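You operate a simulated robot arm through the tools that you are given. There is no shell and no other tool. Be economical: measure what you need, move in short steps, check, and stop when the job is done.

You are at the controls of a simulated robot arm. One attempt, no reset.

## Task
Clear the hand press and swap its die for the 28 mm die.
Fine: turn the plate to Load, finished grey button in the tray marked Pressed, old die on the die holder, plate back to Press; leave the lever.
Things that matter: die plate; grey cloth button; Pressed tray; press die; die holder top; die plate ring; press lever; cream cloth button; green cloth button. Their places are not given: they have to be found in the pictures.

The check looks at the end state, three seconds after you hand in, the way a careful person would. Anything else that was tipped, shoved, dropped, spilled or broken makes it a failure.

## Robot
A 6-joint arm with a two-finger parallel gripper, fixed in place. Base frame: the origin is at the foot of the arm, x ahead of it, y to its left, z up; the work surface is at about z = 800. Units: mm, degrees, N and s.
With the tool pointing down near the work surface it reaches from about 240 to 640 mm from the base axis. Its first joint turns from -66.0 to 66.0 degrees. Payload 2.7 kg.
The tool frame sits at the grasp point between the pads (the TCP): z along the fingers, y along the line on which they close. The tips reach 23 mm beyond it. Largest opening 94 mm; finger width 38, thickness 10; the body of the gripper, 54 by 96 mm, starts 39 mm behind the TCP.
Orientation is that of the tool frame in the base frame, as [roll, pitch, yaw] about the fixed x, y, z axes, in that order (R = Rz(yaw) Ry(pitch) Rx(roll)). With the fingers straight down and closing along the base's y, the tool's x points along the base's -x, its y along +y and its z along -z.

## Interface
- The arm moves only by the tool move_arm. Its argument "series" is a list that holds one entry, the list of rows, each a list of 7 numbers: the shift along the base's x, y, z in cm, then the turn, a rotation vector about the base's x, y, z in degrees, then the finger opening in cm, from 0 to 9.4. In form: [[[x, y, z, wx, wy, wz, hand], ...]]. A call has 1 to 20 rows; each row is the pose to reach, as a shift and turn from the pose commanded when the call began. Each row takes 0.2 s and may step no farther than 50 mm and 8.6 degrees from the row before; otherwise, or with a gripper value out of range, the whole call is refused. A pose out of reach is approached as far as the arm can. The call stops where the force on the tool passes 40 N (or 10 N more than at its start, if that is more) or the arm is blocked; 0.2 s more then pass. The fingers move at their own pace (about 45 mm/s each) and stop on an object; they squeeze with about 32 N. The grip force told is the motor's: it shows also when the fingers shut on nothing. Time passes only in rows, and 0.2 s behind the last, so rows that repeat a pose let the fingers close. It gives the time, the measured TCP pose, the force on the tool (base axes), the opening and the grip force at its end, in the units of the frame above (readings bear some noise).
- Cameras (640 x 400 px; columns grow to the right, rows downward): "scene" is fixed at [87.4, -449.7, 1398.7]; the picture's right is [0.58, -0.82, 0.00], its down [-0.53, -0.37, -0.77] and it looks along [0.62, 0.44, -0.64] (base axes); focal length 322 px, centre (320, 200). "wrist" rides on the gripper at [-39, 0, -44] in the tool frame; the picture's right is [0.00, -1.00, 0.00], its down [0.97, 0.00, -0.24] and it looks along [0.24, 0.00, 0.97] (tool axes); focal length 218 px, centre (320, 200).
- snapshot(camera): a new picture of that camera. No time passes.
- probe_pixels(camera, pixels): there is no depth. For up to 12 entries [column, row, z] of the newest picture of that camera ("zoom" is the newest enlarged one), the place [x, y] in the base frame at which the ray of that pixel passes the height z, good to about 2 mm. No time passes.
- enlarge(camera, box): a new picture of the part [left, top, right, bottom] of that camera's present view, enlarged. No time passes.
- job_done(): hands the job in; it is judged then, once.

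Keep the steps short. Do not move on a guess: measure, check each grasp and each placing, and mend mistakes. In all there are 80 turns and 54 pictures (those below and enlarged ones count). Leave the gripper open and the arm clear of the work at the hand-in unless told otherwise, and finish with a single line.

The tools are called after "Emit:" as a command line: name --argument value ..., lists and objects as JSON in quotes. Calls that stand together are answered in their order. move_arm: Moves the arm, as the interface text tells. Its arguments: {"type":"object","properties":{"series":{"type":"array","items":{"type":"array","items":{"type":"array","items":{"type":"number"}}}}},"required":["series"]} The other tools are called the same way: snapshot (camera) takes a picture; probe_pixels (camera, pixels) gives the place at which the rays of pixels pass given heights; enlarge (camera, box) takes an enlarged picture of a part of a camera's view; job_done () hands the job in.

At the start:

```text
t: 0.0
eef_pos: [329.8, -183.7, 1178.4]
ee_rot: [180.0, 0.1, -179.9]
contact_force: [-0.5, 0.3, -0.2]
gripper_width: 94.0
finger_force: 0.1
```

scene: 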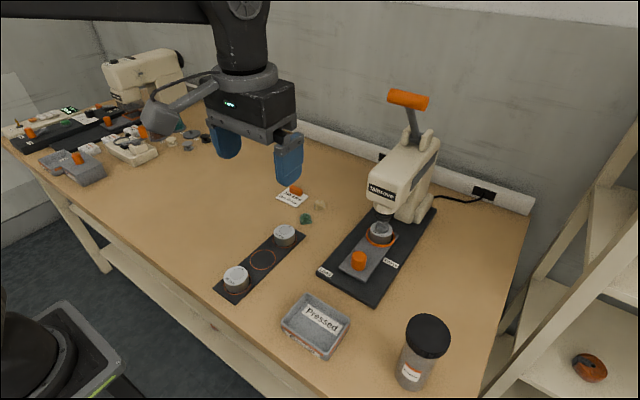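
wrist: 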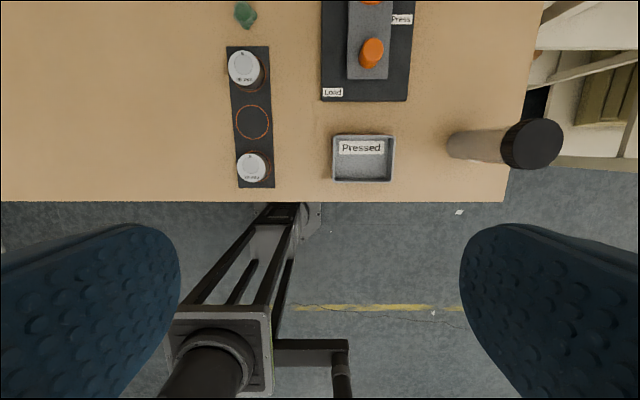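

I see the press with the plate and its orange knob, the die holder with two dies and an empty ring, and the Pressed tray. I'll enlarge the press and the holder first.

Emit:
enlarge --camera "scene" --box '[300, 80, 460, 310]'

Emit:
enlarge --camera "wrist" --box '[210, 0, 430, 200]'

Emit:
enlarge --camera "scene" --box '[200, 170, 360, 310]'

```text
1.74 times, centred on (380, 195) of scene
```

zoom: 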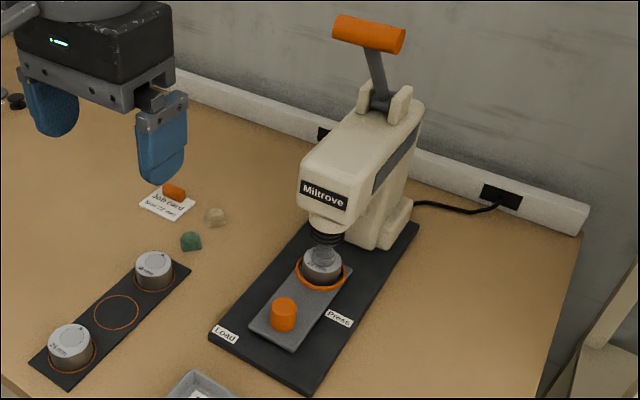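

```text
2.00 times, centred on (320, 100) of wrist
```

zoom: 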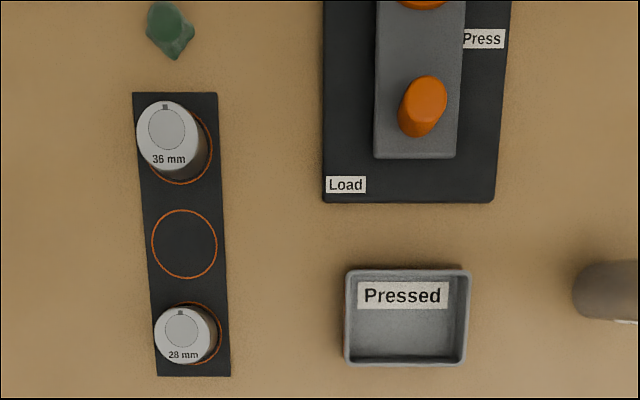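

```text
2.86 times, centred on (280, 240) of scene
```

zoom: 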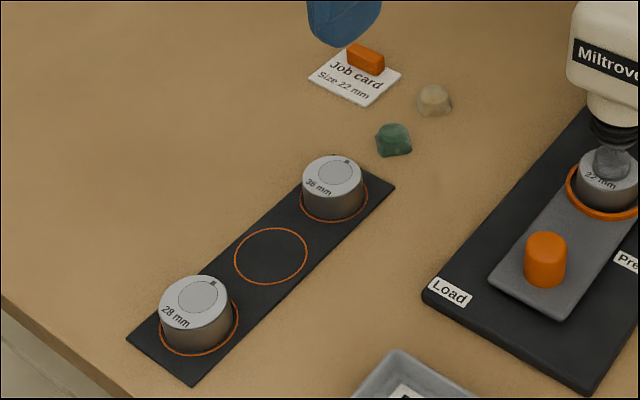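

The plate sits under the ram with the 22 mm die in it. Next I'll locate the key points.

Emit:
probe_pixels --camera "scene" --pixels '[[358, 260, 840], [381, 238, 820], [324, 272, 806], [391, 264, 806], [405, 98, 1050], [386, 195, 930], [317, 270, 806], [377, 302, 806], [437, 209, 806], [237, 276, 835], [285, 231, 835], [262, 260, 803]]'

Emit:
snapshot --camera "wrist"

Emit:
probe_pixels --camera "wrist" --pixels '[[372, 50, 840], [348, 78, 815], [388, 79, 815], [321, 100, 806], [407, 101, 806], [243, 68, 830], [252, 122, 803], [251, 167, 830], [335, 135, 830], [395, 135, 830], [333, 182, 830], [333, 92, 806]]'

```text
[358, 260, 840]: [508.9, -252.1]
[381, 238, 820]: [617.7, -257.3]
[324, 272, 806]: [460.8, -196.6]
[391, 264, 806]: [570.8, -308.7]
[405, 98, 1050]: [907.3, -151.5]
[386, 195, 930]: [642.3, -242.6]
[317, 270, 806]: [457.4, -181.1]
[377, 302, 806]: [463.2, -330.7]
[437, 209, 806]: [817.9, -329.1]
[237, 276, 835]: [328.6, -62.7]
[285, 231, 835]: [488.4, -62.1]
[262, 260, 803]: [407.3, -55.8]
```

```text
48 pictures are left
```

wrist: 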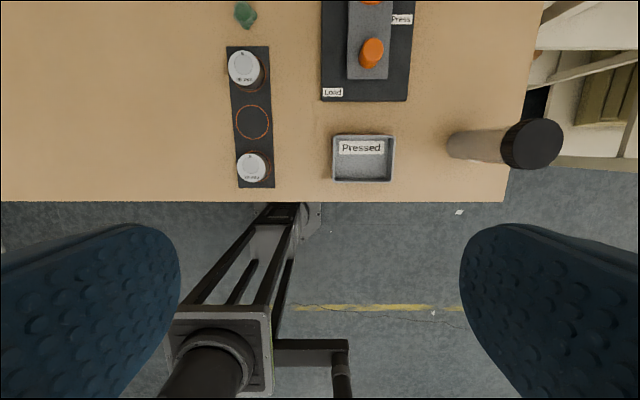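

```text
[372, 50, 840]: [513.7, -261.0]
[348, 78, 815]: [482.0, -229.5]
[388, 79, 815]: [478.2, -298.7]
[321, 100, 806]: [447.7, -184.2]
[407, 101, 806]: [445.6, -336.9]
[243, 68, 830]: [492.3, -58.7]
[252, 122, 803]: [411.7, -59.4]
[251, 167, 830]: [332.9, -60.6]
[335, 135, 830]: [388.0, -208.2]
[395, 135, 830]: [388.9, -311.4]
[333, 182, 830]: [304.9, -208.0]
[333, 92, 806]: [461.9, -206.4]
```

Everything agrees: the knob is near (512,-258), the die near (617,-258), and the holder lies along y≈-60. I'll move closer to the plate to see how it pivots.

Emit:
move_arm --series '[[[1.75, -1.9, -3.2, 0, 0, 0, 9.4], [3.5, -3.8, -6.4, 0, 0, 0, 9.4], [5.2, -5.7, -9.6, 0, 0, 0, 9.4], [7, -7.6, -12.8, 0, 0, 0, 9.4], [8, -7.6, -14, 0, 0, 0, 9.4]]]'

Emit:
snapshot --camera "wrist"

Emit:
enlarge --camera "scene" --box '[340, 190, 440, 290]'

```text
t: 1.2
eef_pos: [408.6, -260.0, 1036.3]
ee_rot: [-180.0, 0.0, -179.9]
contact_force: [-0.4, -0.2, -0.2]
gripper_width: 93.7
finger_force: 0.1
```

```text
47 pictures are left
```

wrist: 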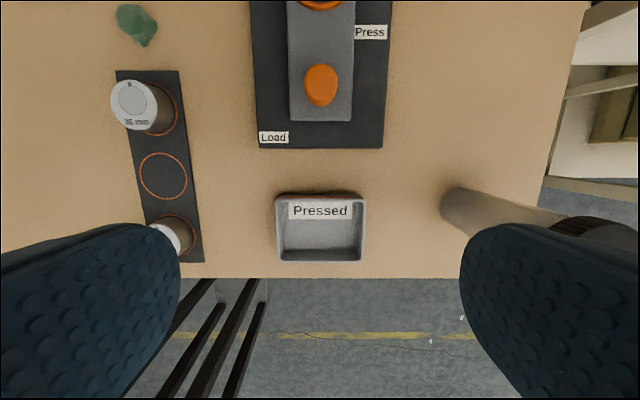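

```text
4.00 times, centred on (390, 240) of scene
```

zoom: 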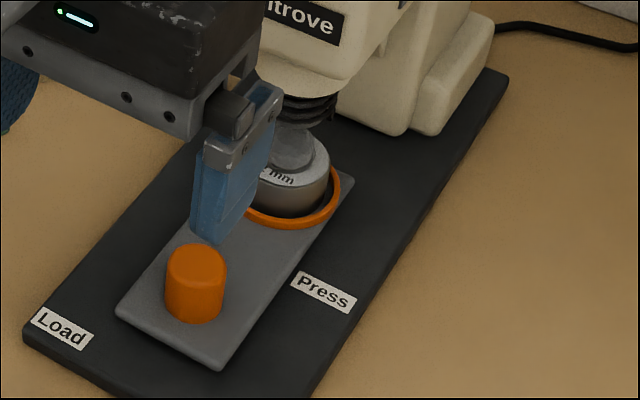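

The knob and ring look like they lie symmetrically about the plate centre. I'll look closely at the knob and get heights by crossing the two views.

Emit:
enlarge --camera "wrist" --box '[240, 0, 400, 150]'

Emit:
probe_pixels --camera "wrist" --pixels '[[321, 75, 830], [321, 75, 840], [321, 75, 850], [321, 98, 814], [321, 120, 814], [321, 120, 820], [289, 120, 814], [353, 120, 814]]'

Emit:
probe_pixels --camera "scene" --pixels '[[359, 254.5, 830], [359, 254.5, 840], [359, 254.5, 850], [359, 267, 814], [339.5, 267.5, 814], [394, 281.5, 814], [378, 233, 840]]'

```text
2.67 times, centred on (320, 75) of wrist
```

zoom: 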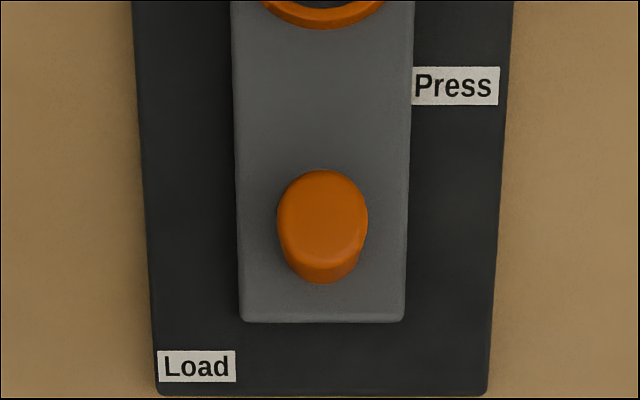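

```text
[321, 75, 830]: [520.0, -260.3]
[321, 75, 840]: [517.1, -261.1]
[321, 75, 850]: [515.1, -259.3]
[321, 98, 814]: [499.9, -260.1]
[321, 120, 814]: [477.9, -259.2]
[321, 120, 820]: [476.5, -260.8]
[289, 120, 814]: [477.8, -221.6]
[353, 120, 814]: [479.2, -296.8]
```

```text
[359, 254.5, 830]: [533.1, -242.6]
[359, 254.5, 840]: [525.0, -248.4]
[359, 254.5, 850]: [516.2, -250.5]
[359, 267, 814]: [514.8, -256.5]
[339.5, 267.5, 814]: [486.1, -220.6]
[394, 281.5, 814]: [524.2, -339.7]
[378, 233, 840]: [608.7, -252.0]
```

The knob is about 34 mm wide, centred near (514,-260), with its top near z≈848 and the plate top near 815. I'll go above it with the fingers at 50 mm, then lower beside it.

Emit:
move_arm --series '[[[4, 0, 0, 0, 0, 0, 7], [8, 0, -1, 0, 0, 0, 6], [10.5, 0, -4, 0, 0, 0, 5.6], [10.5, 0, -8, 0, 0, 0, 5.6], [10.5, 0, -12, 0, 0, 0, 5.6], [10.5, 0, -13.5, 0, 0, 0, 5.6]]]'

Emit:
snapshot --camera "wrist"

Emit:
snapshot --camera "scene"

```text
t: 2.6
eef_pos: [515.6, -259.1, 903.4]
ee_rot: [-180.0, 0.0, -179.9]
contact_force: [-0.2, -0.1, -0.7]
gripper_width: 56.2
finger_force: 0.0
```

```text
44 pictures are left
```

wrist: 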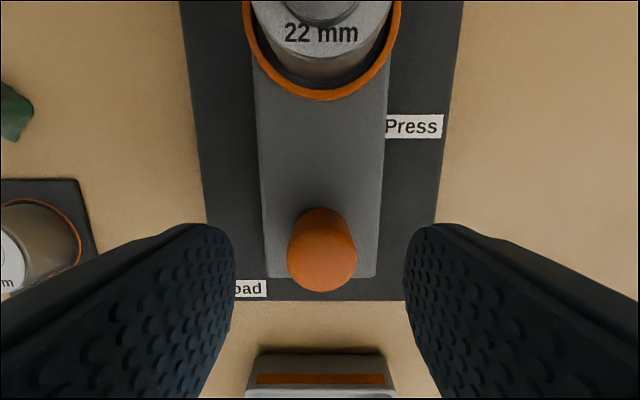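

```text
43 pictures are left
```

scene: 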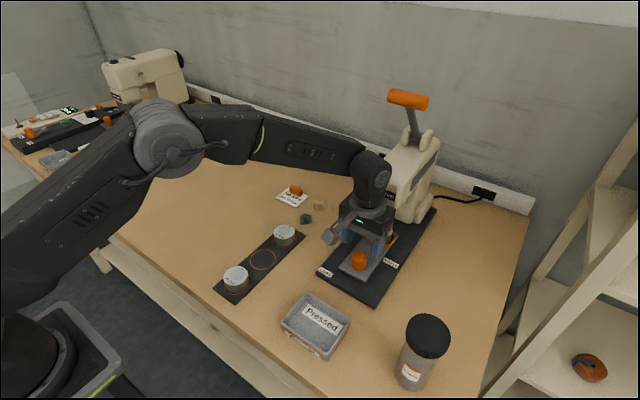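

Emit:
probe_pixels --camera "wrist" --pixels '[[322, 262, 848], [287, 255, 848], [357, 255, 848], [322, 292, 848], [322, 236, 848], [321, 277, 815], [322, 100, 815], [322, 207, 815], [322, 44, 840], [392, 20, 815], [250, 20, 815]]'

```text
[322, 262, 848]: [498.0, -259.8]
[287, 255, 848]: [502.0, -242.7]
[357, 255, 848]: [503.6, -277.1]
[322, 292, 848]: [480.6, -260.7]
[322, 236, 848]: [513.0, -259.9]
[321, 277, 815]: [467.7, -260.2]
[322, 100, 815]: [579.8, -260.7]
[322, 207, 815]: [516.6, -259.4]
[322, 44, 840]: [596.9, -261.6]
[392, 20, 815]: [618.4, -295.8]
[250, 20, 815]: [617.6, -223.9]
```

Crossing the views gives knob top z≈864, knob centre (506,-260), diameter 29, plate top ≈828 and ring centre ≈(610,-260). I'll lower around the knob with slack and nudge it +y (towards Load) by about 10 mm to learn how the plate pivots.

Emit:
move_arm --series '[[[-0.9, -0.1, -1.5, 0, 0, 0, 5.6], [-0.9, -0.1, -3.5, 0, 0, 0, 5.6], [-0.9, -0.1, -4.6, 0, 0, 0, 5], [-0.9, -0.1, -4.6, 0, 0, 0, 3.8], [-0.9, -0.1, -4.6, 0, 0, 0, 3.8], [-0.9, 0.3, -4.6, 0, 0, 0, 3.8], [-0.9, 0.7, -4.6, 0, 0, 0, 3.8], [-0.9, 1.1, -4.6, 0, 0, 0, 3.8], [-0.9, 1.5, -4.6, 0, 0, 0, 3.8]]]'

Emit:
snapshot --camera "wrist"

```text
t: 4.6
eef_pos: [504.6, -248.1, 857.6]
ee_rot: [-179.7, 0.3, 180.0]
contact_force: [9.1, -37.8, -10.7]
gripper_width: 54.3
finger_force: 18.4
```

```text
42 pictures are left
```

wrist: 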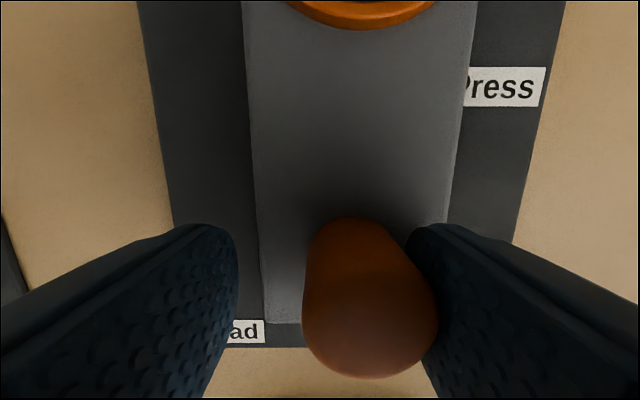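

The knob did not give sideways at 38 N (its right edge is still at y≈-275), so the knob looks like the pivot. I'll recentre, grip it and turn +z (anticlockwise, towards Load) a little.

Emit:
move_arm --series '[[[0, -0.4, 0, 0, 0, 0, 5.6], [0.1, -1.2, 0, 0, 0, 0, 5.6], [0.1, -1.2, 0, 0, 0, 0, 4], [0.1, -1.2, 0, 0, 0, 0, 2], [0.1, -1.2, 0, 0, 0, 0, 0], [0.1, -1.2, 0, 0, 0, 0, 0], [0.1, -1.2, 0, 0, 0, 0, 0], [0.1, -1.2, 0, 0, 0, 4, 0], [0.1, -1.2, 0, 0, 0, 8, 0], [0.1, -1.2, 0, 0, 0, 12, 0], [0.1, -1.2, 0, 0, 0, 16, 0]]]'

Emit:
snapshot --camera "wrist"

Emit:
snapshot --camera "scene"

```text
t: 7.0
eef_pos: [505.5, -259.3, 856.4]
ee_rot: [-179.8, 0.1, -164.0]
contact_force: [5.6, -32.0, -8.1]
gripper_width: 31.3
finger_force: 45.3
```

```text
41 pictures are left
```

wrist: 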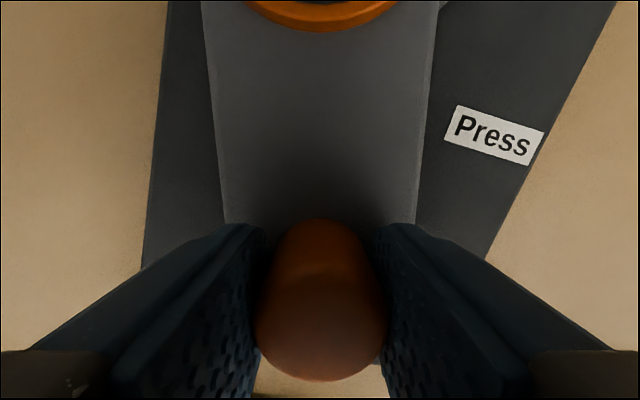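

```text
40 pictures are left
```

scene: 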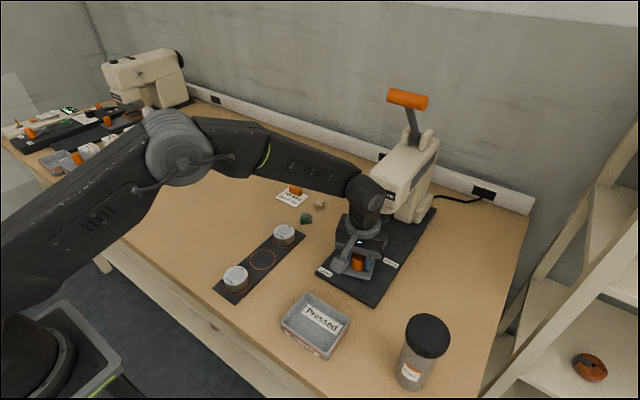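

The plate turns with the gripper about the knob. There is a side force of -32 N in y, so I'll shift 2 mm to -y and continue turning.

Emit:
move_arm --series '[[[0, -0.2, 0, 0, 0, 0, 0], [0, -0.2, 0, 0, 0, 6, 0], [0, -0.2, 0, 0, 0, 12, 0], [0, -0.2, 0, 0, 0, 18, 0], [0, -0.2, 0, 0, 0, 24, 0]]]'

```text
t: 8.2
eef_pos: [505.6, -259.9, 856.8]
ee_rot: [179.9, 0.1, -139.9]
contact_force: [-1.7, -21.6, -0.8]
gripper_width: 31.6
finger_force: 45.6
```

Emit:
move_arm --series '[[[0, -0.15, 0, 0, 0, 6, 0], [0, -0.15, 0, 0, 0, 12, 0], [0, -0.15, 0, 0, 0, 18, 0], [0, -0.15, 0, 0, 0, 24, 0], [0, -0.15, 0, 0, 0, 30, 0]]]'

Emit:
snapshot --camera "wrist"

Emit:
snapshot --camera "scene"

```text
t: 9.4
eef_pos: [506.1, -259.0, 855.7]
ee_rot: [179.9, 0.0, -109.8]
contact_force: [-15.2, -3.1, 14.3]
gripper_width: 31.6
finger_force: 44.8
```

```text
39 pictures are left
```

wrist: 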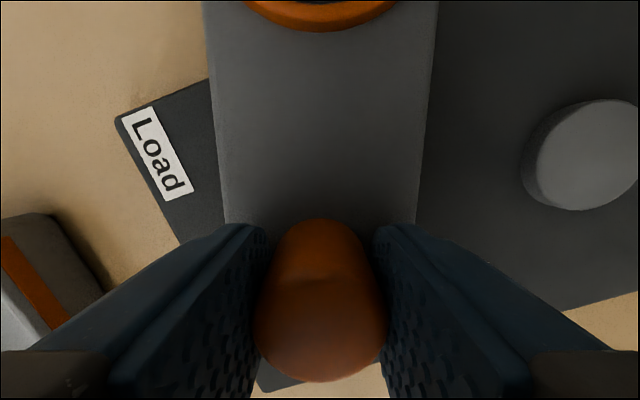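

```text
38 pictures are left
```

scene: 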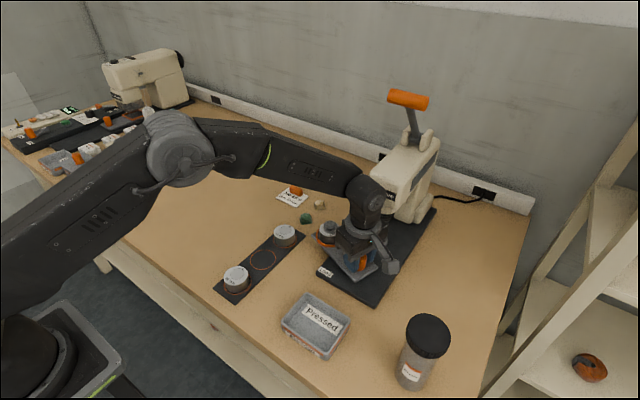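

At 70° the Load label is just left of the plate. Mirroring the Press label's spot puts Load at 90°, so I'll go on 20° and watch the force.

Emit:
move_arm --series '[[[0, 0, 0, 0, 0, 5, 0], [0, 0, 0, 0, 0, 10, 0], [0, 0, 0, 0, 0, 15, 0], [0, 0, 0, 0, 0, 20, 0], [0, 0, 0, 0, 0, 20, 0]]]'

Emit:
snapshot --camera "wrist"

```text
t: 10.6
eef_pos: [505.9, -259.9, 856.9]
ee_rot: [179.9, 0.1, -89.8]
contact_force: [-21.7, 0.2, 15.5]
gripper_width: 31.6
finger_force: 45.2
```

```text
37 pictures are left
```

wrist: 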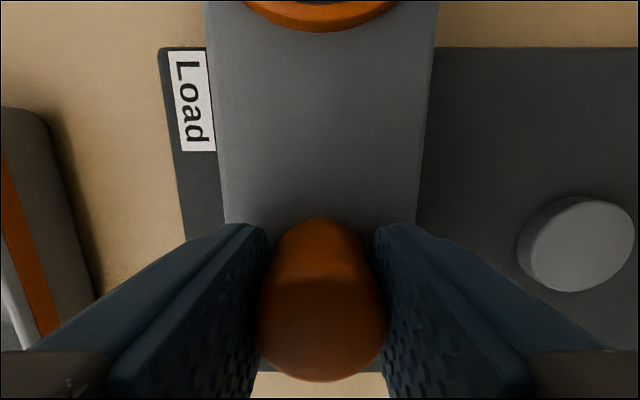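

The Load label now abuts the plate edge just as Press did, so this is Load at 90°. I'll release, rise and look at the die and button.

Emit:
move_arm --series '[[[0, 0, 0, 0, 0, 20, 3.5], [0, 0, 0, 0, 0, 20, 5.6], [0, 0, 1.5, 0, 0, 20, 5.6], [0, 0, 4.5, 0, 0, 20, 5.6], [0, 2, 8.5, 0, 0, 20, 6], [0, 5, 12, 0, 0, 20, 6]]]'

Emit:
snapshot --camera "wrist"

Emit:
enlarge --camera "scene" --box '[280, 190, 420, 290]'

```text
refused: row 1 steps farther than a row can; nothing moved
```

```text
36 pictures are left
```

wrist: 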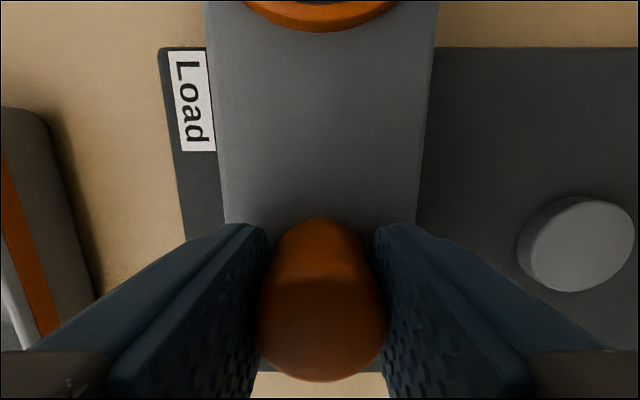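

```text
4.00 times, centred on (350, 240) of scene
```

zoom: 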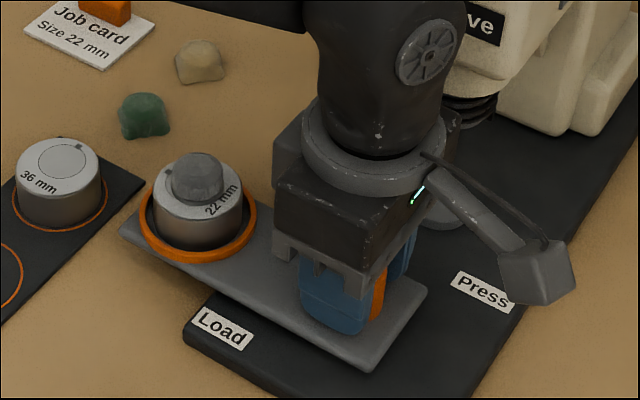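

Refused because the turn is counted from this call's start. I'll repeat it with zero turn. The button sits on the 22 mm die, clear of the ram.

Emit:
move_arm --series '[[[0, 0, 0, 0, 0, 0, 3.5], [0, 0, 0, 0, 0, 0, 5.6], [0, 0, 1.5, 0, 0, 0, 5.6], [0, 0, 4.5, 0, 0, 0, 5.6], [0, 1, 9, 0, 0, 0, 6], [0, 3, 12.5, 0, 0, 0, 6]]]'

Emit:
snapshot --camera "wrist"

Emit:
enlarge --camera "scene" --box '[280, 190, 420, 290]'

```text
t: 12.0
eef_pos: [506.5, -228.8, 983.8]
ee_rot: [179.9, 0.1, -90.0]
contact_force: [0.4, 0.5, 0.5]
gripper_width: 59.7
finger_force: 0.2
```

```text
34 pictures are left
```

wrist: 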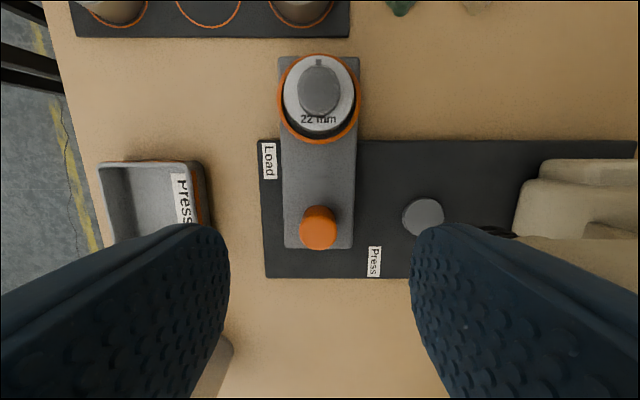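

```text
4.00 times, centred on (350, 240) of scene
```

zoom: 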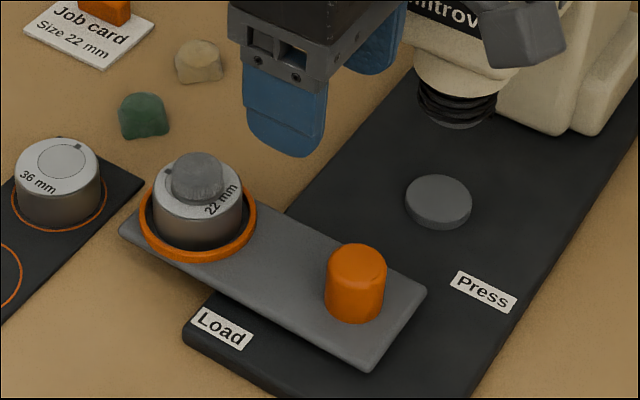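

Button and die are clear to see. I'll probe them in both views to get their heights.

Emit:
probe_pixels --camera "wrist" --pixels '[[320, 89, 860], [320, 89, 880], [319, 96, 850], [319, 96, 870], [284, 95, 860], [354, 95, 860], [299, 89, 870], [341, 89, 870], [318, 98, 832], [318, 143, 832], [318, 57, 828], [318, 228, 864]]'

Emit:
probe_pixels --camera "scene" --pixels '[[319.5, 230.5, 870], [319.5, 230.5, 890], [319.2, 237.5, 850], [319.2, 237.5, 870], [319.5, 245, 832]]'

Emit:
enlarge --camera "wrist" --box '[260, 40, 380, 150]'

```text
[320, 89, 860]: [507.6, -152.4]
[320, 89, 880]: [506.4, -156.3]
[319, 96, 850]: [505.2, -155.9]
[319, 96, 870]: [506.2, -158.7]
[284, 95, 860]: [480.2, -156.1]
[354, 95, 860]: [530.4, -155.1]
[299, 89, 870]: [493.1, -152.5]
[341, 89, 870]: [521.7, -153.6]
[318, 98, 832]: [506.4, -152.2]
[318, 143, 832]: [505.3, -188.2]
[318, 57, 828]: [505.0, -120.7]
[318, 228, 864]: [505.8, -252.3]
```

```text
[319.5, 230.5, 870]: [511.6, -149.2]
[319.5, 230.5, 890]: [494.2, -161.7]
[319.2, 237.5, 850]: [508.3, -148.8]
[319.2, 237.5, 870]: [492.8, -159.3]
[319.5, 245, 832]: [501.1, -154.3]
```

```text
3.64 times, centred on (320, 95) of wrist
```

zoom: 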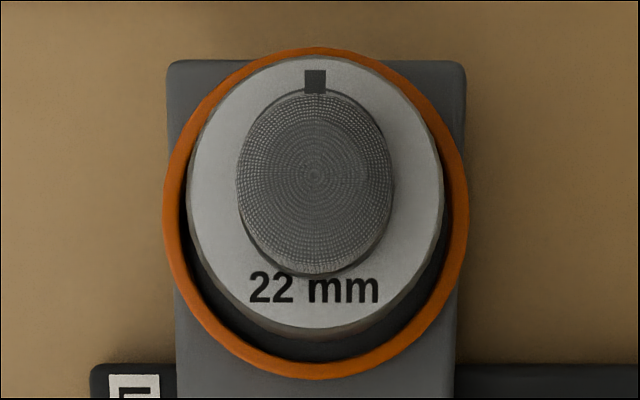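

The die is at (506,-156) with its top near 858 and diameter about 50. The button is about 28 mm wide with its top near 877. I'll move above the button, descend with tips about 3 mm above the die, and close.

Emit:
move_arm --series '[[[0, 3.5, 0, 0, 0, 0, 5], [0, 7.2, -2, 0, 0, 0, 5], [0, 7.2, -5, 0, 0, 0, 5], [0, 7.2, -8, 0, 0, 0, 5], [0, 7.2, -9, 0, 0, 0, 5]]]'

Emit:
snapshot --camera "wrist"

Emit:
enlarge --camera "scene" --box '[280, 190, 360, 260]'

```text
t: 13.2
eef_pos: [505.7, -158.0, 890.9]
ee_rot: [180.0, 0.2, -89.9]
contact_force: [-0.8, 0.3, 0.0]
gripper_width: 50.0
finger_force: 0.0
```

```text
31 pictures are left
```

wrist: 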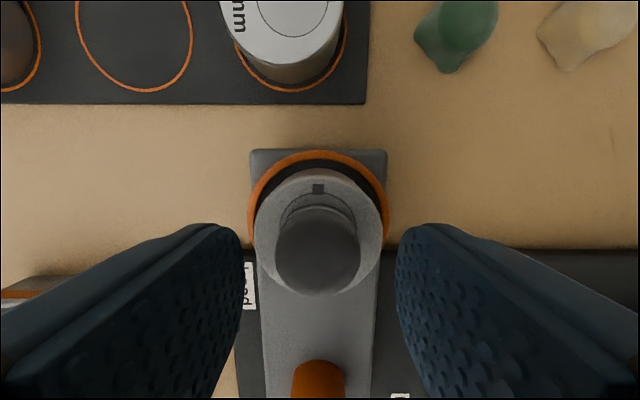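

```text
5.71 times, centred on (320, 225) of scene
```

zoom: 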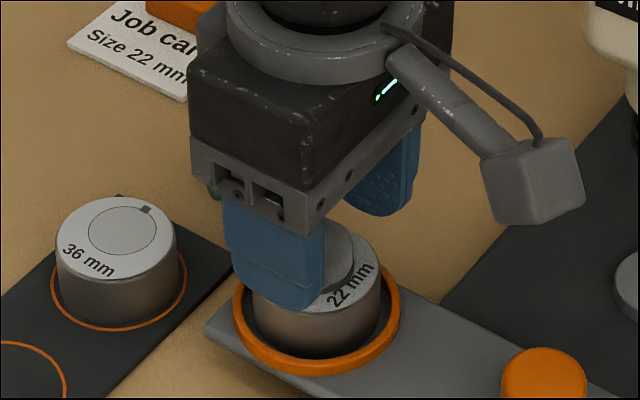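

Crossing the two views refines this: die top ≈852, button top ≈870, axis y≈-154. I'll shift +4 mm in y, go down to TCP 878 and close.

Emit:
move_arm --series '[[[0, 0.4, 0, 0, 0, 0, 5], [0, 0.4, -0.7, 0, 0, 0, 5], [0, 0.4, -1.3, 0, 0, 0, 4], [0, 0.4, -1.3, 0, 0, 0, 2.5], [0, 0.4, -1.3, 0, 0, 0, 1.5], [0, 0.4, -1.3, 0, 0, 0, 1.5]]]'

Emit:
enlarge --camera "scene" --box '[280, 190, 360, 260]'

```text
t: 14.6
eef_pos: [506.2, -152.6, 879.0]
ee_rot: [180.0, 0.0, -89.9]
contact_force: [-0.1, 1.2, 6.9]
gripper_width: 24.2
finger_force: 32.4
```

```text
5.71 times, centred on (320, 225) of scene
```

zoom: 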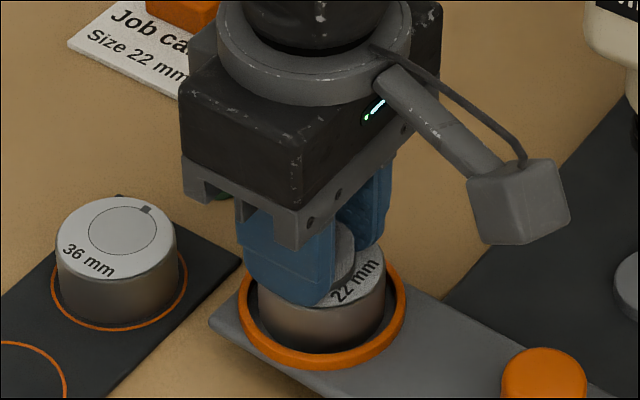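

The button is held: opening 24.2 mm, grip 32 N. I'll lift straight up and check.

Emit:
move_arm --series '[[[0, 0, 0.5, 0, 0, 0, 1.5], [0, 0, 2, 0, 0, 0, 1.5], [0, 0, 5, 0, 0, 0, 1.5], [0, 0, 9, 0, 0, 0, 1.5]]]'

Emit:
snapshot --camera "wrist"

```text
t: 15.6
eef_pos: [505.8, -152.9, 968.8]
ee_rot: [180.0, 0.1, -89.9]
contact_force: [-0.8, 0.1, -0.5]
gripper_width: 24.8
finger_force: 32.0
```

```text
28 pictures are left
```

wrist: 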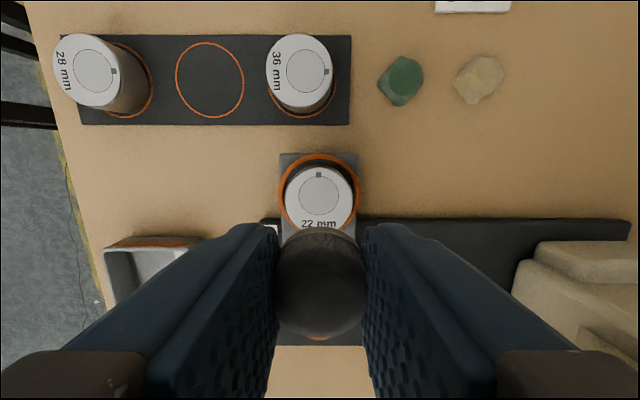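

The button is lifted and the die stays put. Now the tray, holder ring and dies.

Emit:
snapshot --camera "scene"

Emit:
probe_pixels --camera "wrist" --pixels '[[210, 80, 803], [210, 42, 803], [210, 119, 803], [176, 80, 803], [245, 80, 803], [86, 71, 840], [299, 73, 840], [123, 79, 803], [302, 78, 803], [319, 199, 852], [318, 194, 832]]'

Emit:
probe_pixels --camera "scene" --pixels '[[309, 296, 830], [350, 322, 830], [323, 357, 805], [282, 321, 830], [262, 260, 803], [235.5, 275, 840], [284.5, 231, 840]]'

```text
27 pictures are left
```

scene: 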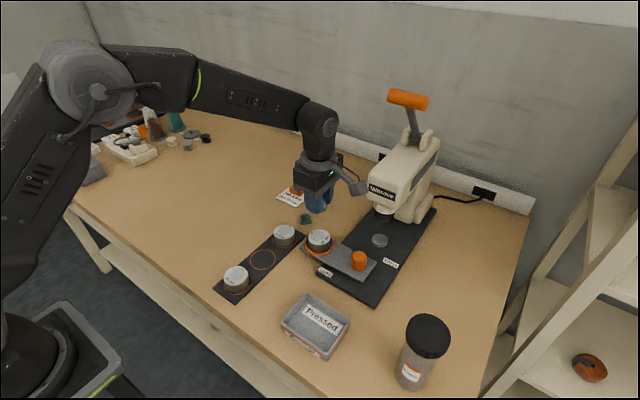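

```text
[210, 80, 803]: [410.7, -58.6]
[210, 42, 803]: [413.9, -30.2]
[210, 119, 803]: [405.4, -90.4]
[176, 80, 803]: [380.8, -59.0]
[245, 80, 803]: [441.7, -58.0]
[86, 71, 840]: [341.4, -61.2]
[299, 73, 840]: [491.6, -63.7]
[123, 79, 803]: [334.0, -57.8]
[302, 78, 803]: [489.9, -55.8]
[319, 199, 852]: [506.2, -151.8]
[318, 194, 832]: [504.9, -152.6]
```

```text
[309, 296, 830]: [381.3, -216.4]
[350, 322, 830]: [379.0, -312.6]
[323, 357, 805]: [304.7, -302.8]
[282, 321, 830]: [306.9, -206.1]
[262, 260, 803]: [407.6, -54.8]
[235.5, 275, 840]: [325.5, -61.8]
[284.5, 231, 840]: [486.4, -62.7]
```

The tray centre is ≈(345,-260) and the empty holder ring ≈(410,-58). I'll carry the button above the tray.

Emit:
move_arm --series '[[[-3.2, -2.1, 0, 0, 0, 0, 1.5], [-6.4, -4.2, 0, 0, 0, 0, 1.5], [-9.6, -6.4, 0, 0, 0, 0, 1.5], [-12.8, -8.5, 0, 0, 0, 0, 1.5], [-16.1, -10.7, 0, 0, 0, 0, 1.5], [-16.1, -10.7, -4, 0, 0, 0, 1.5], [-16.1, -10.7, -8, 0, 0, 0, 1.5]]]'

Emit:
snapshot --camera "wrist"

Emit:
enlarge --camera "scene" --box '[260, 250, 370, 370]'

```text
t: 17.2
eef_pos: [346.5, -259.1, 888.2]
ee_rot: [-180.0, 0.1, -89.9]
contact_force: [0.6, -0.3, -0.5]
gripper_width: 24.8
finger_force: 31.8
```

```text
26 pictures are left
```

wrist: 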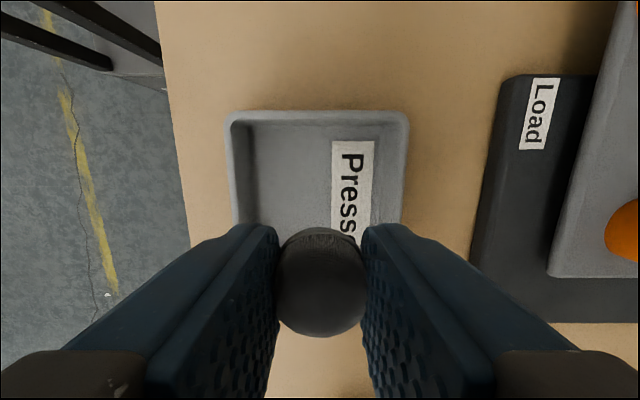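

```text
3.33 times, centred on (315, 310) of scene
```

zoom: 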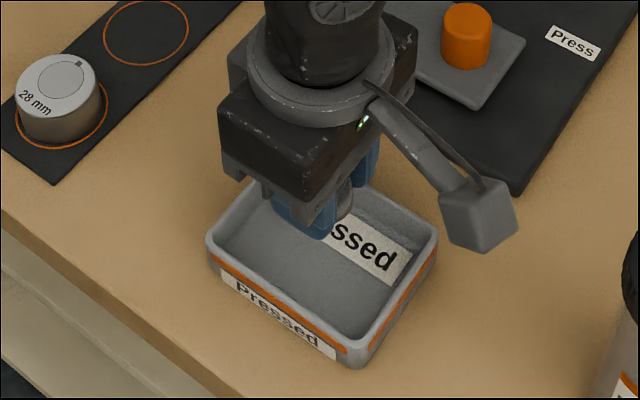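

It's well over the tray. Lowering.

Emit:
move_arm --series '[[[0, 0, -2, 0, 0, 0, 1.5], [0, 0, -4, 0, 0, 0, 1.5], [0, 0, -5.2, 0, 0, 0, 1.5], [0, 0, -5.5, 0, 0, 0, 1.5]]]'

```text
t: 18.2
eef_pos: [345.8, -260.4, 833.8]
ee_rot: [-180.0, 0.2, -90.0]
contact_force: [-0.7, -0.7, -0.2]
gripper_width: 25.1
finger_force: 31.8
```

Emit:
move_arm --series '[[[0, 0, -0.15, 0, 0, 0, 1.5], [0, 0, -0.3, 0, 0, 0, 1.5], [0, 0, -0.45, 0, 0, 0, 1.5]]]'

```text
t: 19.0
eef_pos: [344.4, -261.8, 829.4]
ee_rot: [180.0, 0.0, -89.9]
contact_force: [-0.2, -0.3, -0.2]
gripper_width: 24.8
finger_force: 31.8
```

Emit:
move_arm --series '[[[0, 0, -0.1, 0, 0, 0, 1.5], [0, 0, -0.2, 0, 0, 0, 1.5]]]'

Emit:
enlarge --camera "scene" --box '[260, 250, 370, 370]'

```text
t: 19.6
eef_pos: [345.5, -261.2, 827.9]
ee_rot: [179.9, 0.1, -89.9]
contact_force: [0.1, 0.6, -0.1]
gripper_width: 24.9
finger_force: 31.8
```

```text
3.33 times, centred on (315, 310) of scene
```

zoom: 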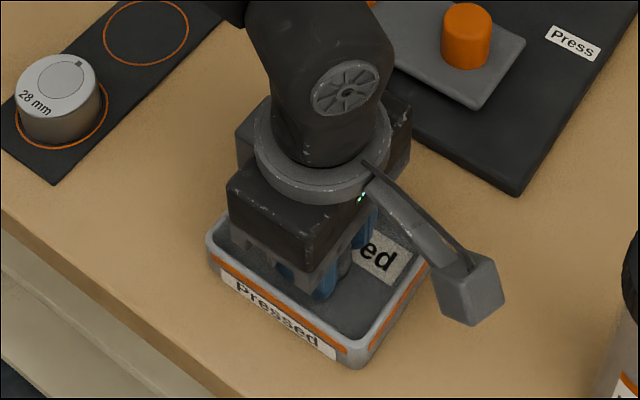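

The tips are within 2–3 mm of the floor with no contact. I'll release with a small opening, then rise.

Emit:
move_arm --series '[[[0, 0, 0, 0, 0, 0, 3], [0, 0, 0, 0, 0, 0, 3.6], [0, 0, 1, 0, 0, 0, 3.6], [0, 0, 3.5, 0, 0, 0, 3.6], [0, 0, 7.5, 0, 0, 0, 4], [0, -1, 12, 0, 0, 0, 5]]]'

Emit:
enlarge --camera "scene" --box '[210, 230, 370, 370]'

```text
t: 21.0
eef_pos: [345.4, -270.9, 948.3]
ee_rot: [-179.9, 0.1, -90.0]
contact_force: [-0.2, 0.0, 1.4]
gripper_width: 50.2
finger_force: 0.1
```

```text
2.86 times, centred on (290, 300) of scene
```

zoom: 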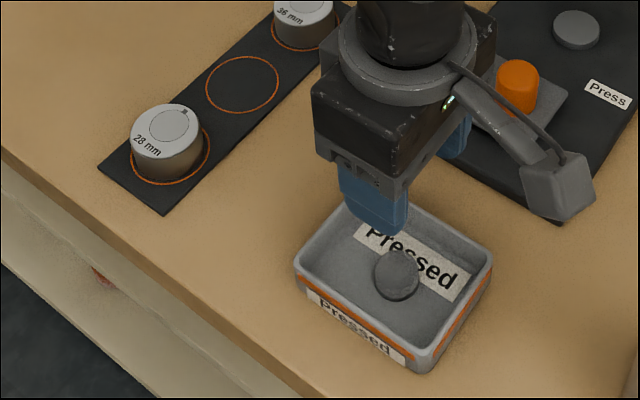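

The grey button lies in the tray. The 22 mm die is next, at (506,-154). I'll go above it with the fingers at 75 mm.

Emit:
move_arm --series '[[[3.2, 2.4, 0, 0, 0, 0, 5.5], [6.4, 4.7, 0, 0, 0, 0, 6], [9.6, 7.1, 0, 0, 0, 0, 7], [12.8, 9.4, 0, 0, 0, 0, 7.5], [16.05, 11.75, 0, 0, 0, 0, 7.5], [16.05, 11.75, -4, 0, 0, 0, 7.5], [16.05, 11.75, -6, 0, 0, 0, 7.5]]]'

Emit:
snapshot --camera "wrist"

```text
t: 22.6
eef_pos: [505.0, -151.6, 886.8]
ee_rot: [179.9, 0.0, -89.9]
contact_force: [0.0, -0.2, 0.5]
gripper_width: 75.0
finger_force: 0.1
```

```text
22 pictures are left
```

wrist: 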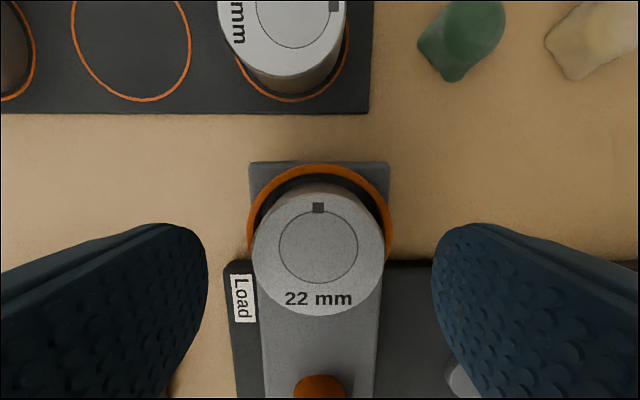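

Centred. I'll lower to TCP≈862 (tips just above the ring) and close.

Emit:
move_arm --series '[[[0.1, -0.1, -1, 0, 0, 0, 7.5], [0.1, -0.1, -2, 0, 0, 0, 7.5], [0.1, -0.1, -2.5, 0, 0, 0, 7.5], [0.1, -0.1, -2.5, 0, 0, 0, 5.5], [0.1, -0.1, -2.5, 0, 0, 0, 4], [0.1, -0.1, -2.5, 0, 0, 0, 4], [0.1, -0.1, -2.5, 0, 0, 0, 4]]]'

Emit:
enlarge --camera "scene" --box '[280, 190, 370, 280]'

```text
t: 24.2
eef_pos: [505.9, -153.4, 862.4]
ee_rot: [-180.0, 0.1, -89.8]
contact_force: [0.5, -0.1, -0.1]
gripper_width: 50.6
finger_force: 31.6
```

```text
4.44 times, centred on (325, 235) of scene
```

zoom: 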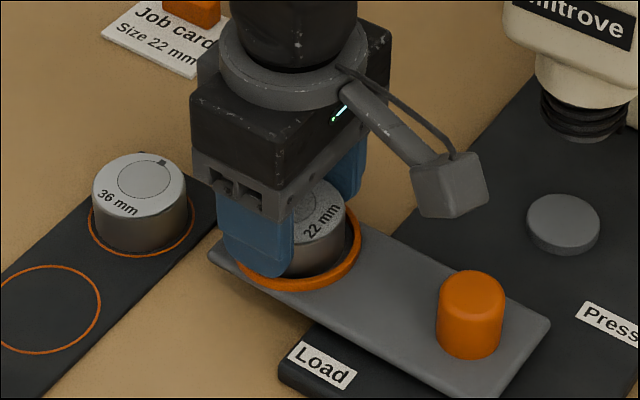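

Gripped at 50.6 mm, no side force. I'll lift slowly.

Emit:
move_arm --series '[[[0, 0, 0.5, 0, 0, 0, 4], [0, 0, 1.5, 0, 0, 0, 4], [0, 0, 3.5, 0, 0, 0, 4], [0, 0, 6, 0, 0, 0, 4], [0, 0, 9, 0, 0, 0, 4]]]'

Emit:
snapshot --camera "wrist"

```text
t: 25.4
eef_pos: [506.6, -153.7, 953.5]
ee_rot: [-180.0, 0.1, -90.0]
contact_force: [-0.4, 0.0, -3.6]
gripper_width: 50.6
finger_force: 31.8
```

```text
20 pictures are left
```

wrist: 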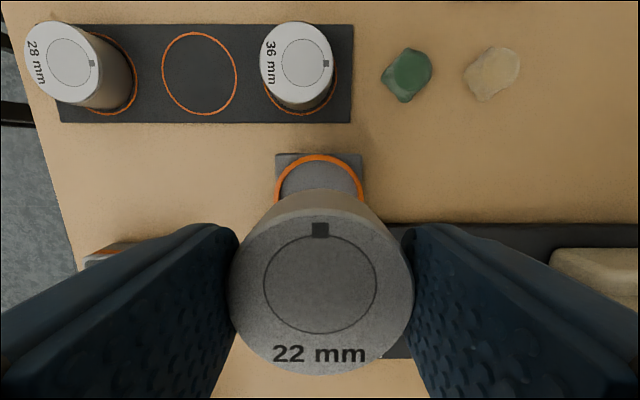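

The die is held level and the ring seat is empty. I'll carry it to above the empty holder ring (410,-58) while turning -90° so its mark faces +x like its neighbours.

Emit:
move_arm --series '[[[-1.6, 1.6, 0, 0, 0, -8, 4], [-3.2, 3.2, 0, 0, 0, -16, 4], [-4.8, 4.8, 0, 0, 0, -24, 4], [-6.4, 6.4, 0, 0, 0, -32, 4], [-8, 8, 0, 0, 0, -40, 4], [-9.65, 9.57, 0, 0, 0, -48, 4], [-9.65, 9.57, 0, 0, 0, -56, 4], [-9.65, 9.57, 0, 0, 0, -64, 4], [-9.65, 9.57, 0, 0, 0, -72, 4], [-9.65, 9.57, 0, 0, 0, -80, 4], [-9.65, 9.57, 0, 0, 0, -88, 4], [-9.65, 9.57, 0, 0, 0, -90, 4], [-9.65, 9.57, -3, 0, 0, -90, 4]]]'

Emit:
snapshot --camera "wrist"

Emit:
enlarge --camera "scene" --box '[200, 170, 360, 310]'

```text
t: 28.2
eef_pos: [409.6, -57.1, 922.3]
ee_rot: [-180.0, 0.1, 179.9]
contact_force: [-0.4, 0.7, -2.9]
gripper_width: 50.5
finger_force: 31.7
```

```text
19 pictures are left
```

wrist: 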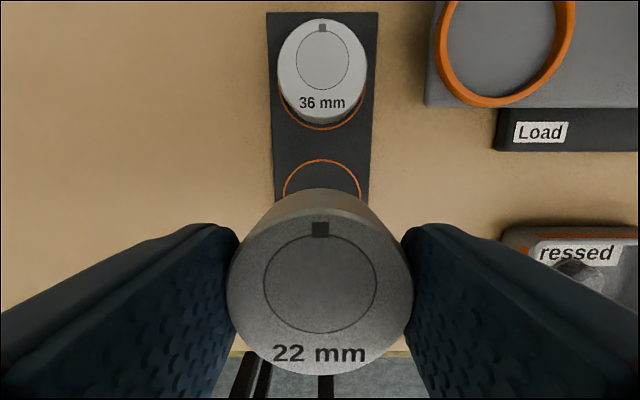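

```text
2.86 times, centred on (280, 240) of scene
```

zoom: 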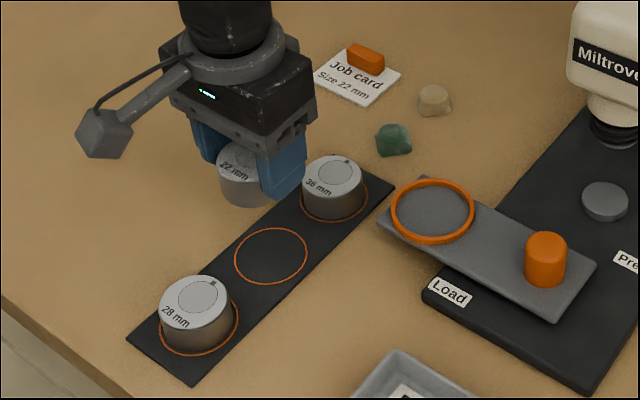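

I'll check the ring under the die by probing its far edge and sides, plus the 36 mm die's ring and the plate ring.

Emit:
probe_pixels --camera "wrist" --pixels '[[322, 159, 803], [284, 192, 803], [361, 192, 803], [322, 131, 803], [273, 190, 803], [370, 190, 803]]'

Emit:
probe_pixels --camera "zoom" --pixels '[[271, 256, 803], [307, 256, 803], [235, 256, 803], [271, 228, 803], [271, 284, 803], [433, 210, 834]]'

```text
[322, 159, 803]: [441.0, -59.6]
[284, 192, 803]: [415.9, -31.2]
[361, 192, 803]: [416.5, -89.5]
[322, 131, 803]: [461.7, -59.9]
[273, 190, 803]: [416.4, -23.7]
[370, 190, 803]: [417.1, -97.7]
```

```text
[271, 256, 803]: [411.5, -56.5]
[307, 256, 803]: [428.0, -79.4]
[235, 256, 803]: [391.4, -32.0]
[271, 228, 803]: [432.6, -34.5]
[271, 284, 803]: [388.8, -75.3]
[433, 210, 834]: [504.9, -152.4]
```

Ring centre is ≈(410.5,-59.5). I'll shift by (+1,-2) mm and lower to just above the seat.

Emit:
move_arm --series '[[[0.1, -0.2, -2, 0, 0, 0, 4], [0.1, -0.2, -4, 0, 0, 0, 4], [0.1, -0.2, -6, 0, 0, 0, 4], [0.1, -0.2, -7.3, 0, 0, 0, 4], [0.1, -0.2, -7.9, 0, 0, 0, 4]]]'

```text
t: 29.4
eef_pos: [412.0, -61.1, 843.6]
ee_rot: [180.0, 0.1, -179.8]
contact_force: [-0.1, 0.0, -3.6]
gripper_width: 50.3
finger_force: 31.4
```

Emit:
move_arm --series '[[[0, 0, -0.2, 0, 0, 0, 4], [0, 0, -0.35, 0, 0, 0, 4], [0, 0, -0.45, 0, 0, 0, 4]]]'

Emit:
enlarge --camera "scene" --box '[210, 190, 320, 300]'

```text
t: 30.2
eef_pos: [411.8, -60.8, 838.8]
ee_rot: [-180.0, 0.1, -179.9]
contact_force: [-0.5, 0.9, -2.2]
gripper_width: 50.3
finger_force: 32.3
```

```text
3.64 times, centred on (265, 245) of scene
```

zoom: 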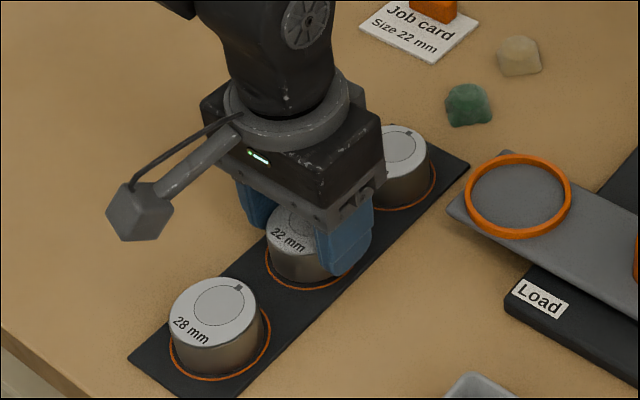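

It's almost seated. A couple more millimetres until it takes weight.

Emit:
move_arm --series '[[[0, 0, -0.1, 0, 0, 0, 4], [0, 0, -0.15, 0, 0, 0, 4]]]'

```text
t: 30.8
eef_pos: [411.4, -60.5, 837.9]
ee_rot: [180.0, 0.1, -179.8]
contact_force: [-0.3, -0.5, -3.3]
gripper_width: 50.3
finger_force: 31.8
```

Emit:
move_arm --series '[[[0, 0, -0.1, 0, 0, 0, 4], [0, 0, -0.2, 0, 0, 0, 4]]]'

```text
t: 31.4
eef_pos: [411.1, -60.5, 835.6]
ee_rot: [-179.9, 0.1, -179.8]
contact_force: [-2.9, 2.3, 5.4]
gripper_width: 50.6
finger_force: 32.0
```

The force turned to +5.4 N, so it is seated. I'll release evenly, rise and look.

Emit:
move_arm --series '[[[0, 0, -0.1, 0, 0, 0, 5.6], [0, 0, -0.1, 0, 0, 0, 7.2], [0, 0, 0.3, 0, 0, 0, 7.5], [0, 0, 2, 0, 0, 0, 7.5], [0, 0, 5, 0, 0, 0, 7.5], [-2, 0, 8, 0, 0, 0, 7.5]]]'

Emit:
snapshot --camera "wrist"

```text
t: 32.8
eef_pos: [390.5, -60.7, 916.2]
ee_rot: [179.9, -0.1, -180.0]
contact_force: [0.3, 0.1, 0.6]
gripper_width: 74.8
finger_force: 0.0
```

```text
16 pictures are left
```

wrist: 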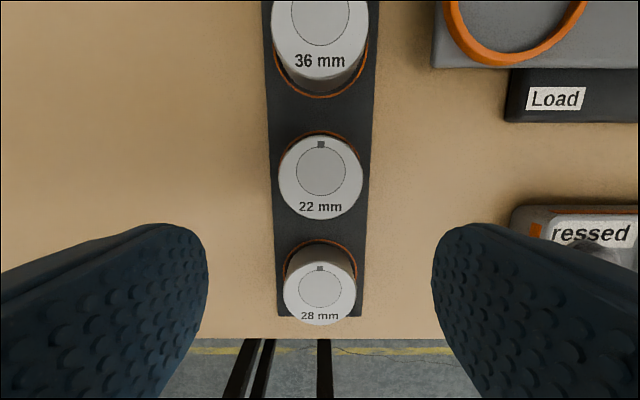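

The 22 mm die stands in the holder. Now I'll locate the 28 mm die's top centre.

Emit:
probe_pixels --camera "wrist" --pixels '[[319, 286, 829], [283, 290, 829], [356, 290, 829], [319, 325, 829], [320, 177, 829], [320, 135, 829], [320, 219, 829]]'

```text
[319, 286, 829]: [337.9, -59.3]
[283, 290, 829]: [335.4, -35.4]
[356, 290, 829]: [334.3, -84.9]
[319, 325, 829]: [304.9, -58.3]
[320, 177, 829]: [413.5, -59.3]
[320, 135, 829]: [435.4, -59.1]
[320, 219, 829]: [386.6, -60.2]
```

The 28 mm die is centred at ≈(331,-60). I'll go above it, then down to TCP≈836, and close.

Emit:
move_arm --series '[[[-3, 0, 0, 0, 0, 0, 7.5], [-5.95, 0.05, 0, 0, 0, 0, 7.5], [-5.95, 0.05, -3, 0, 0, 0, 7.5], [-5.95, 0.05, -6, 0, 0, 0, 7.5], [-5.95, 0.05, -7.9, 0, 0, 0, 7.5], [-5.95, 0.05, -7.9, 0, 0, 0, 5.5], [-5.95, 0.05, -7.9, 0, 0, 0, 4], [-5.95, 0.05, -7.9, 0, 0, 0, 4], [-5.95, 0.05, -7.9, 0, 0, 0, 4]]]'

Emit:
enlarge --camera "scene" --box '[200, 200, 310, 310]'

```text
t: 34.8
eef_pos: [332.1, -60.0, 836.2]
ee_rot: [180.0, 0.0, -179.9]
contact_force: [-0.5, 0.0, -0.6]
gripper_width: 50.3
finger_force: 31.3
```

```text
3.64 times, centred on (255, 255) of scene
```

zoom: 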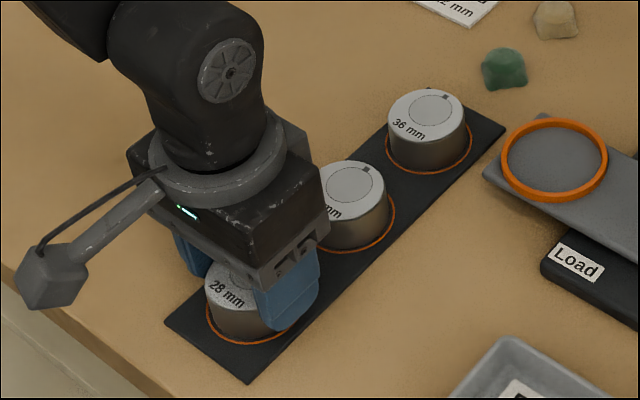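

Gripped at 50.3 mm. I'll lift straight up to z≈950, then carry to above the plate ring (505.5,-153) turning +90°.

Emit:
move_arm --series '[[[0, 0, 0.5, 0, 0, 0, 4], [0, 0, 3, 0, 0, 0, 4], [0, 0, 7, 0, 0, 0, 4], [0, 0, 11, 0, 0, 0, 4], [1.5, -0.8, 11, 0, 0, 8, 4], [3, -1.6, 11, 0, 0, 16, 4], [4.5, -2.4, 11, 0, 0, 24, 4], [6, -3.2, 11, 0, 0, 32, 4], [7.5, -4, 11, 0, 0, 40, 4], [9.2, -4.9, 11, 0, 0, 48, 4], [11, -5.9, 11, 0, 0, 56, 4], [12.8, -6.9, 11, 0, 0, 64, 4], [14.5, -7.8, 11, 0, 0, 72, 4], [16, -8.6, 11, 0, 0, 80, 4], [17.35, -9.3, 11, 0, 0, 88, 4], [17.35, -9.3, 11, 0, 0, 90, 4], [17.35, -9.3, 9, 0, 0, 90, 4]]]'

Emit:
snapshot --camera "wrist"

Emit:
enlarge --camera "scene" --box '[210, 190, 370, 300]'

```text
t: 38.4
eef_pos: [505.0, -153.3, 926.8]
ee_rot: [179.9, 0.1, -89.9]
contact_force: [-0.8, 0.2, -3.6]
gripper_width: 50.6
finger_force: 32.0
```

```text
14 pictures are left
```

wrist: 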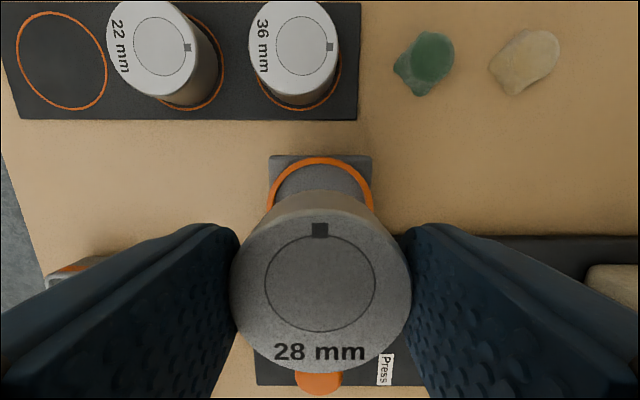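

```text
3.64 times, centred on (290, 245) of scene
```

zoom: 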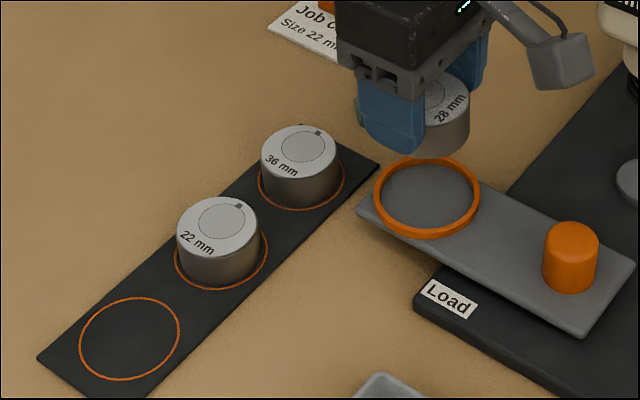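

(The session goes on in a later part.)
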